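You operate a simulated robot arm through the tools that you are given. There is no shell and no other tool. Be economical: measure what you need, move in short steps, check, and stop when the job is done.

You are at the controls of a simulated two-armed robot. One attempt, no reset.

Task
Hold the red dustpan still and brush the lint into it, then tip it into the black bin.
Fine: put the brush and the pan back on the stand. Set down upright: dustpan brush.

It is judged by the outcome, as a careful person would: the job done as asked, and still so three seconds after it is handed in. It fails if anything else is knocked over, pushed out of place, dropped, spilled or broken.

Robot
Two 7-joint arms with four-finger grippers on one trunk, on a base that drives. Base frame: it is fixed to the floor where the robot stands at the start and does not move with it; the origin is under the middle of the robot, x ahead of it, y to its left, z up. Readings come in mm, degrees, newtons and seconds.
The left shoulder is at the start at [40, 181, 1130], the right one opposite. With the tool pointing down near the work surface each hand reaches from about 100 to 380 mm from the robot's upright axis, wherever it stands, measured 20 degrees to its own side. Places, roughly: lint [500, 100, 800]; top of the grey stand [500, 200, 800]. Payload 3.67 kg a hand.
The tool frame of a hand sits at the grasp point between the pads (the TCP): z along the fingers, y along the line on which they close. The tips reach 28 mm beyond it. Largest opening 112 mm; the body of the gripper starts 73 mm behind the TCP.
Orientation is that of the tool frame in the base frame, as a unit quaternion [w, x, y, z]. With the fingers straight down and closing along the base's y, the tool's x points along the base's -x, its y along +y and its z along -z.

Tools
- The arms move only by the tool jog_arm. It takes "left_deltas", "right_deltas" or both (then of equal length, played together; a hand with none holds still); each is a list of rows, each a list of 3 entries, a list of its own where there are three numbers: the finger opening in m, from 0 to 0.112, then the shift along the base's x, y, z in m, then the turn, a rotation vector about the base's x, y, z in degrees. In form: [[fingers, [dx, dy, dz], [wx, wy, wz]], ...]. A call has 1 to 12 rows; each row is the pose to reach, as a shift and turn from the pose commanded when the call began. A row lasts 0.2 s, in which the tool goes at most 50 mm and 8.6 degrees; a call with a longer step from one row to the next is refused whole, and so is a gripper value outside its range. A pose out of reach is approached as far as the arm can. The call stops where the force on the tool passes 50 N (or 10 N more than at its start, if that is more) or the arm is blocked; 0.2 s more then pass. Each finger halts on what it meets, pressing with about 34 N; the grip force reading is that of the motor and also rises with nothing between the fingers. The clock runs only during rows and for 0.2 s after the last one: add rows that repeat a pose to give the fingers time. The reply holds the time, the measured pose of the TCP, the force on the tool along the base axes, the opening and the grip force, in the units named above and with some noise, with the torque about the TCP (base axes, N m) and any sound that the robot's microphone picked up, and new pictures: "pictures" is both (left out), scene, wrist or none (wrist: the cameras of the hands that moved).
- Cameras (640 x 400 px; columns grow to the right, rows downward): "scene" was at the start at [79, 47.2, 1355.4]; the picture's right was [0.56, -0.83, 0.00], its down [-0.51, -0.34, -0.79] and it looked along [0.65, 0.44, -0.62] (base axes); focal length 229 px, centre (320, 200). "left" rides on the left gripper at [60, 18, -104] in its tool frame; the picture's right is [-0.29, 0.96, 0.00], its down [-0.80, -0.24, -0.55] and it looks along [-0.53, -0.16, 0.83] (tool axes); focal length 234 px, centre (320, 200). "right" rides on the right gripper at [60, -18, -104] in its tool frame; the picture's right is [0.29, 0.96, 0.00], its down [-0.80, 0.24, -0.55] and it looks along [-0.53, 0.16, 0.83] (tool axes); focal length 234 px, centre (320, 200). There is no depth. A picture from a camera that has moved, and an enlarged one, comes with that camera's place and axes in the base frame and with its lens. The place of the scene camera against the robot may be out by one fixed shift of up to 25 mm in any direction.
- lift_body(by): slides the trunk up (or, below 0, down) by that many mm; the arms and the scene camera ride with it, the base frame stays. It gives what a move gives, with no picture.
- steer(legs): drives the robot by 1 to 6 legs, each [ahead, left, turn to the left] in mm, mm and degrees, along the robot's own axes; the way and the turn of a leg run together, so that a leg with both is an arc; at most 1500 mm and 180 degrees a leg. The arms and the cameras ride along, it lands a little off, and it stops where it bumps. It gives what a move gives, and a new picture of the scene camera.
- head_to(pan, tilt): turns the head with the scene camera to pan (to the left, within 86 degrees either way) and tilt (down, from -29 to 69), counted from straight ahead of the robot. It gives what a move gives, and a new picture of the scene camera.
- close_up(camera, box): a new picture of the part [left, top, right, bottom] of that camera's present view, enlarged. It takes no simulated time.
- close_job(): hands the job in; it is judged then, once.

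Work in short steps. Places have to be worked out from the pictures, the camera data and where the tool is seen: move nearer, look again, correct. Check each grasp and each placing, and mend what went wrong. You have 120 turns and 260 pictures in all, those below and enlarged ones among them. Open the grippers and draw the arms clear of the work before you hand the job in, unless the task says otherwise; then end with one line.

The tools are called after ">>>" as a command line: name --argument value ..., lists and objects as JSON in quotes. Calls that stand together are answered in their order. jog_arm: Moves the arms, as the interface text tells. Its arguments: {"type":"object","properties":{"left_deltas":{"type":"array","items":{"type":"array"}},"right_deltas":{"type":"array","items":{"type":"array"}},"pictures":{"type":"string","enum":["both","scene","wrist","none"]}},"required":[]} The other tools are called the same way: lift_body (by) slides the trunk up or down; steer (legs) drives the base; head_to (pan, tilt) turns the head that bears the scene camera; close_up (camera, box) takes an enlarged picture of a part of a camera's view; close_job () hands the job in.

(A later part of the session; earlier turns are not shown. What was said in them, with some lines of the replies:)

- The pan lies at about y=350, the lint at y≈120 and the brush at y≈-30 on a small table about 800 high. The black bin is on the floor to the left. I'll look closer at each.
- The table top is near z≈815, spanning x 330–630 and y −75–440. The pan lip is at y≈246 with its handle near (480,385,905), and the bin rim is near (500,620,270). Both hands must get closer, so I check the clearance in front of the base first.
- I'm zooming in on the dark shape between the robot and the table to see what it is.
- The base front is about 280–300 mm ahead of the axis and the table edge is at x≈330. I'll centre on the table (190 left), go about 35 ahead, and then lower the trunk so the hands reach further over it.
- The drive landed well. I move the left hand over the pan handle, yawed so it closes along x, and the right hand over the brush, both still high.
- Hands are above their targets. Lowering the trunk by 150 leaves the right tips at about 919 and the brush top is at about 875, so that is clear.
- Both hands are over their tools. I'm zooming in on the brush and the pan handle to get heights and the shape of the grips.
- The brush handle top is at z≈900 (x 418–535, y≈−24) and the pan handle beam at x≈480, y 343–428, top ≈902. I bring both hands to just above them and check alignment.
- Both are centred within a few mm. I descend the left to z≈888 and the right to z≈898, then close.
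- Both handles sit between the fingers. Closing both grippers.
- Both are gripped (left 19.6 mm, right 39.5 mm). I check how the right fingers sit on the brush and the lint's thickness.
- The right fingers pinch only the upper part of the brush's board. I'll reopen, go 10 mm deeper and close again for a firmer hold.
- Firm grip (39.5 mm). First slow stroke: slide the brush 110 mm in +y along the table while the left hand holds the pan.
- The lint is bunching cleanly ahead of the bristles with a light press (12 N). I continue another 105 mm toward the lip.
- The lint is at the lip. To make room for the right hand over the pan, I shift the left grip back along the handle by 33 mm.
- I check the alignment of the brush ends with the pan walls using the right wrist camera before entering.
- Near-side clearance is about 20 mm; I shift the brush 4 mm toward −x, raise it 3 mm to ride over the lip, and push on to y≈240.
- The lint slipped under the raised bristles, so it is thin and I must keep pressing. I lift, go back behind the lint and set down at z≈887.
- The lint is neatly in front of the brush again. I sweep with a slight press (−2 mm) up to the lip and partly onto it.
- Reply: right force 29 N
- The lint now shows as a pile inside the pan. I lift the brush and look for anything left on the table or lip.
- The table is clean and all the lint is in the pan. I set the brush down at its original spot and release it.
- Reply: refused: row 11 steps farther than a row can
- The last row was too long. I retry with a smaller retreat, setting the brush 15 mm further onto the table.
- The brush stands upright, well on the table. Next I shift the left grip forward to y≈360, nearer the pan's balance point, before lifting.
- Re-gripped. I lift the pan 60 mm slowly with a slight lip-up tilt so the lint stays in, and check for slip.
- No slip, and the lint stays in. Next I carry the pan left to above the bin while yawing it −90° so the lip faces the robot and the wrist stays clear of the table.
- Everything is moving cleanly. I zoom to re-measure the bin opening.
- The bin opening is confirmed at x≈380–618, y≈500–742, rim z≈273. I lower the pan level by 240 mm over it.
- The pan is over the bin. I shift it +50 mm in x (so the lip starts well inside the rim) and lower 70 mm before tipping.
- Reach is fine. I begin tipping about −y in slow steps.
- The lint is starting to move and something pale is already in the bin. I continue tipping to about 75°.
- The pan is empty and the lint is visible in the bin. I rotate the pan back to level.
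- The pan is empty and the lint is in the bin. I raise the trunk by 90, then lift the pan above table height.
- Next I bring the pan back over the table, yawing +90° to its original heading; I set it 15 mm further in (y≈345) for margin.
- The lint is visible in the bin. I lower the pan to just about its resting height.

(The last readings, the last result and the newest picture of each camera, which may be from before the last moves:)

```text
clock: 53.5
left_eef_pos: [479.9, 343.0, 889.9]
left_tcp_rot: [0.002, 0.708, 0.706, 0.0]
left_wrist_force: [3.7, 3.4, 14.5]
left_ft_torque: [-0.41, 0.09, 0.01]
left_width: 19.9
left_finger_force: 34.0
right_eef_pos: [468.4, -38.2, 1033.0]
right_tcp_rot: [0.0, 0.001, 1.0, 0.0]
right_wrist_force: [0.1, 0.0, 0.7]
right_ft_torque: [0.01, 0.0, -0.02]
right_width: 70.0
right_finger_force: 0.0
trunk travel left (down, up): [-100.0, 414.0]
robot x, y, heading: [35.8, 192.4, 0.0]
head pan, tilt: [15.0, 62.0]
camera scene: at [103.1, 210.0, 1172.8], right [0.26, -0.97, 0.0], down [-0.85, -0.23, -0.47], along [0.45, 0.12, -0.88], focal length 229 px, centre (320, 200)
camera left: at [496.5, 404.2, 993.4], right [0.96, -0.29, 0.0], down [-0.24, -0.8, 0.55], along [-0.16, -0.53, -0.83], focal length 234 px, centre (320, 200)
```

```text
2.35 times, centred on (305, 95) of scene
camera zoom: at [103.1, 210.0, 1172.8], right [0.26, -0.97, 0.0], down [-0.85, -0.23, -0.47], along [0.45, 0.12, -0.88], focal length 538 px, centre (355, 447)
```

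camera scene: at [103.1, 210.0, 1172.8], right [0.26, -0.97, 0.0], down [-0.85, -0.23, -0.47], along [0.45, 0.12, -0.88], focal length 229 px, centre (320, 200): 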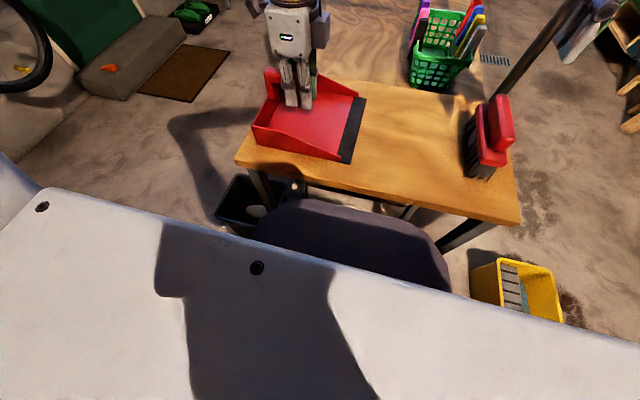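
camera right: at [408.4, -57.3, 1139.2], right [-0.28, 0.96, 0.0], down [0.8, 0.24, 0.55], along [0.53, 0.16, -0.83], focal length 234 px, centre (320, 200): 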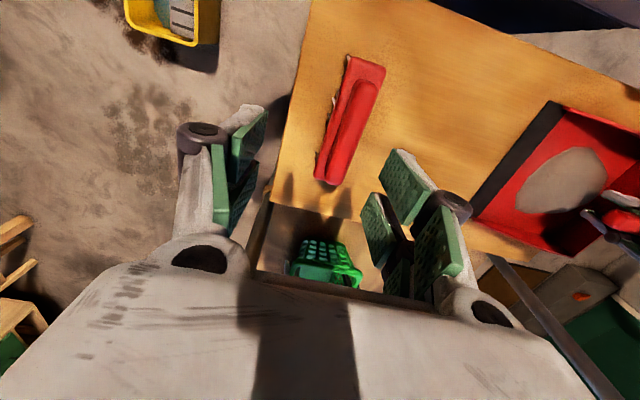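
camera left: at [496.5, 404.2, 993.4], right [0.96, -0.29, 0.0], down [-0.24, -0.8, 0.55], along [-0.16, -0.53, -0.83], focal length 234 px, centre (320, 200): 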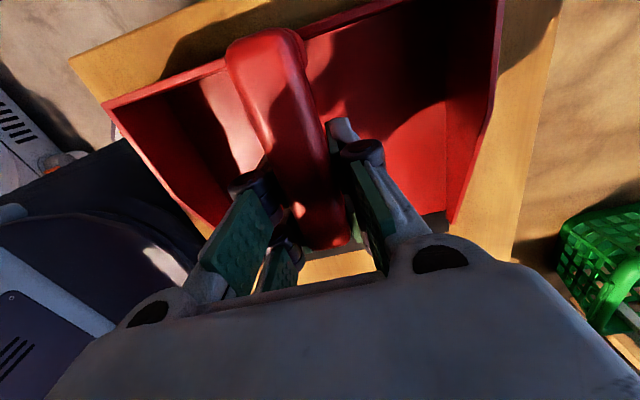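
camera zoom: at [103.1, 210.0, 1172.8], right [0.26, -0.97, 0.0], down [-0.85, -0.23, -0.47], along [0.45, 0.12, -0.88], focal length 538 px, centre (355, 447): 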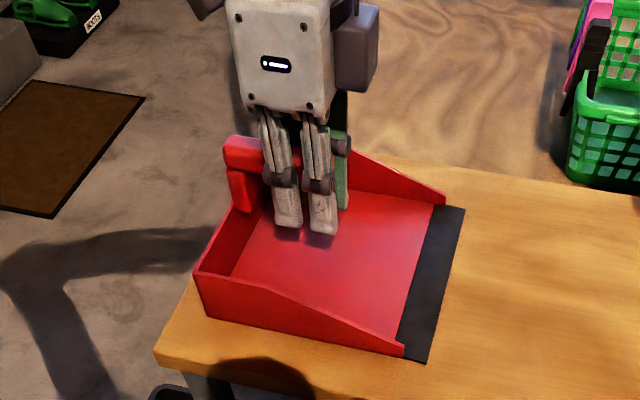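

The pan rests on the table (14 N contact). I open the left gripper and withdraw straight up.

>>> jog_arm --left_deltas '[[0.03, [0, 0, 0.001], [0, 0, 0]], [0.06, [0, 0, 0.001], [0, 0, 0]], [0.06, [0, 0, 0.001], [0, 0, 0]], [0.06, [0, 0, 0.02], [0, 0, 0]], [0.06, [0, 0, 0.06], [0, 0, 0]], [0.06, [0, 0, 0.1], [0, 0, 0]], [0.06, [-0.01, 0.02, 0.14], [0, 0, 0]], [0.06, [-0.02, 0.05, 0.17], [0, 0, 0]]]' --right_deltas '[[0.07, [0, 0, 0], [0, 0, 0]], [0.07, [0, 0, 0], [0, 0, 0]], [0.07, [0, 0, 0], [0, 0, 0]], [0.07, [0, -0.02, 0.01], [0, 0, 0]], [0.07, [0, -0.04, 0.02], [0, 0, 0]], [0.07, [0, -0.06, 0.03], [0, 0, 0]], [0.07, [-0.01, -0.08, 0.04], [0, 0, 0]], [0.07, [-0.02, -0.1, 0.05], [0, 0, 0]]]' --pictures "both"

>>> close_up --camera "scene" --box '[200, 40, 540, 260]'

```text
clock: 55.3
left_eef_pos: [457.6, 393.4, 1059.1]
left_tcp_rot: [0.0, 0.709, 0.706, 0.001]
left_wrist_force: [-0.3, 0.3, 0.1]
left_ft_torque: [-0.03, -0.04, 0.0]
left_width: 60.1
left_finger_force: 0.1
right_eef_pos: [447.8, -139.2, 1083.9]
right_tcp_rot: [0.001, 0.002, 1.0, 0.001]
right_wrist_force: [0.3, 0.0, 0.4]
right_ft_torque: [0.0, -0.03, 0.01]
right_width: 70.1
right_finger_force: 0.1
trunk travel left (down, up): [-100.0, 414.0]
robot x, y, heading: [34.3, 197.1, -0.2]
head pan, tilt: [15.0, 62.0]
camera scene: at [102.5, 210.2, 1172.7], right [0.26, -0.97, 0.0], down [-0.85, -0.23, -0.47], along [0.45, 0.12, -0.88], focal length 229 px, centre (320, 200)
camera right: at [388.1, -157.3, 1188.4], right [-0.29, 0.96, 0.0], down [0.8, 0.24, 0.56], along [0.53, 0.16, -0.83], focal length 234 px, centre (320, 200)
camera left: at [473.5, 453.4, 1161.6], right [0.96, -0.29, 0.0], down [-0.24, -0.8, 0.55], along [-0.16, -0.53, -0.83], focal length 234 px, centre (320, 200)
```

scene: 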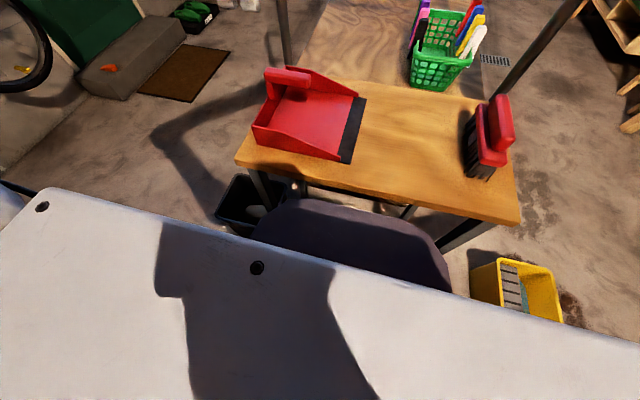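
right: 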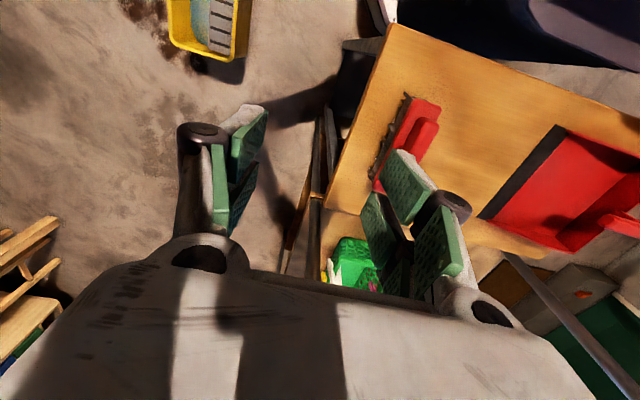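
left: 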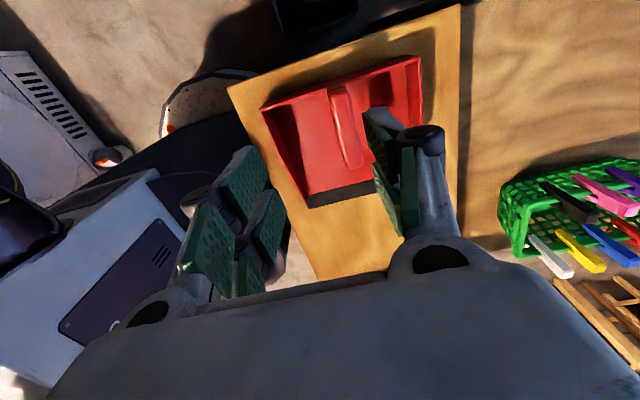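

```text
1.82 times, centred on (370, 150) of scene
camera zoom: at [102.5, 210.2, 1172.7], right [0.26, -0.97, 0.0], down [-0.85, -0.23, -0.47], along [0.45, 0.12, -0.88], focal length 416 px, centre (229, 291)
```

zoom: 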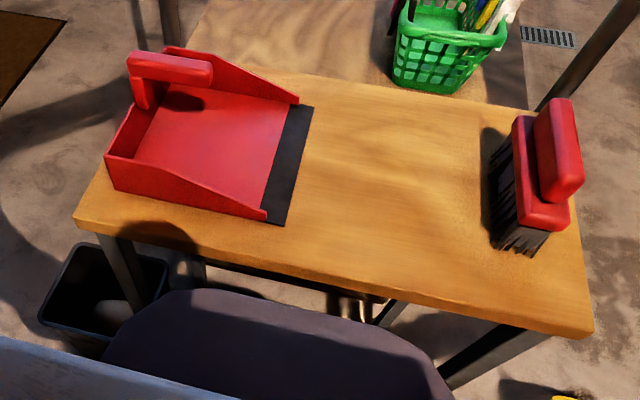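

The pan lies empty on the stand, the brush stands upright, the lint is in the bin, and both hands are open and clear. I'm handing the job in.

>>> close_job

```text
The job is handed in.
```

The lint is in the black bin, and the empty dustpan and the upright brush are back on the stand; both hands are open and clear.
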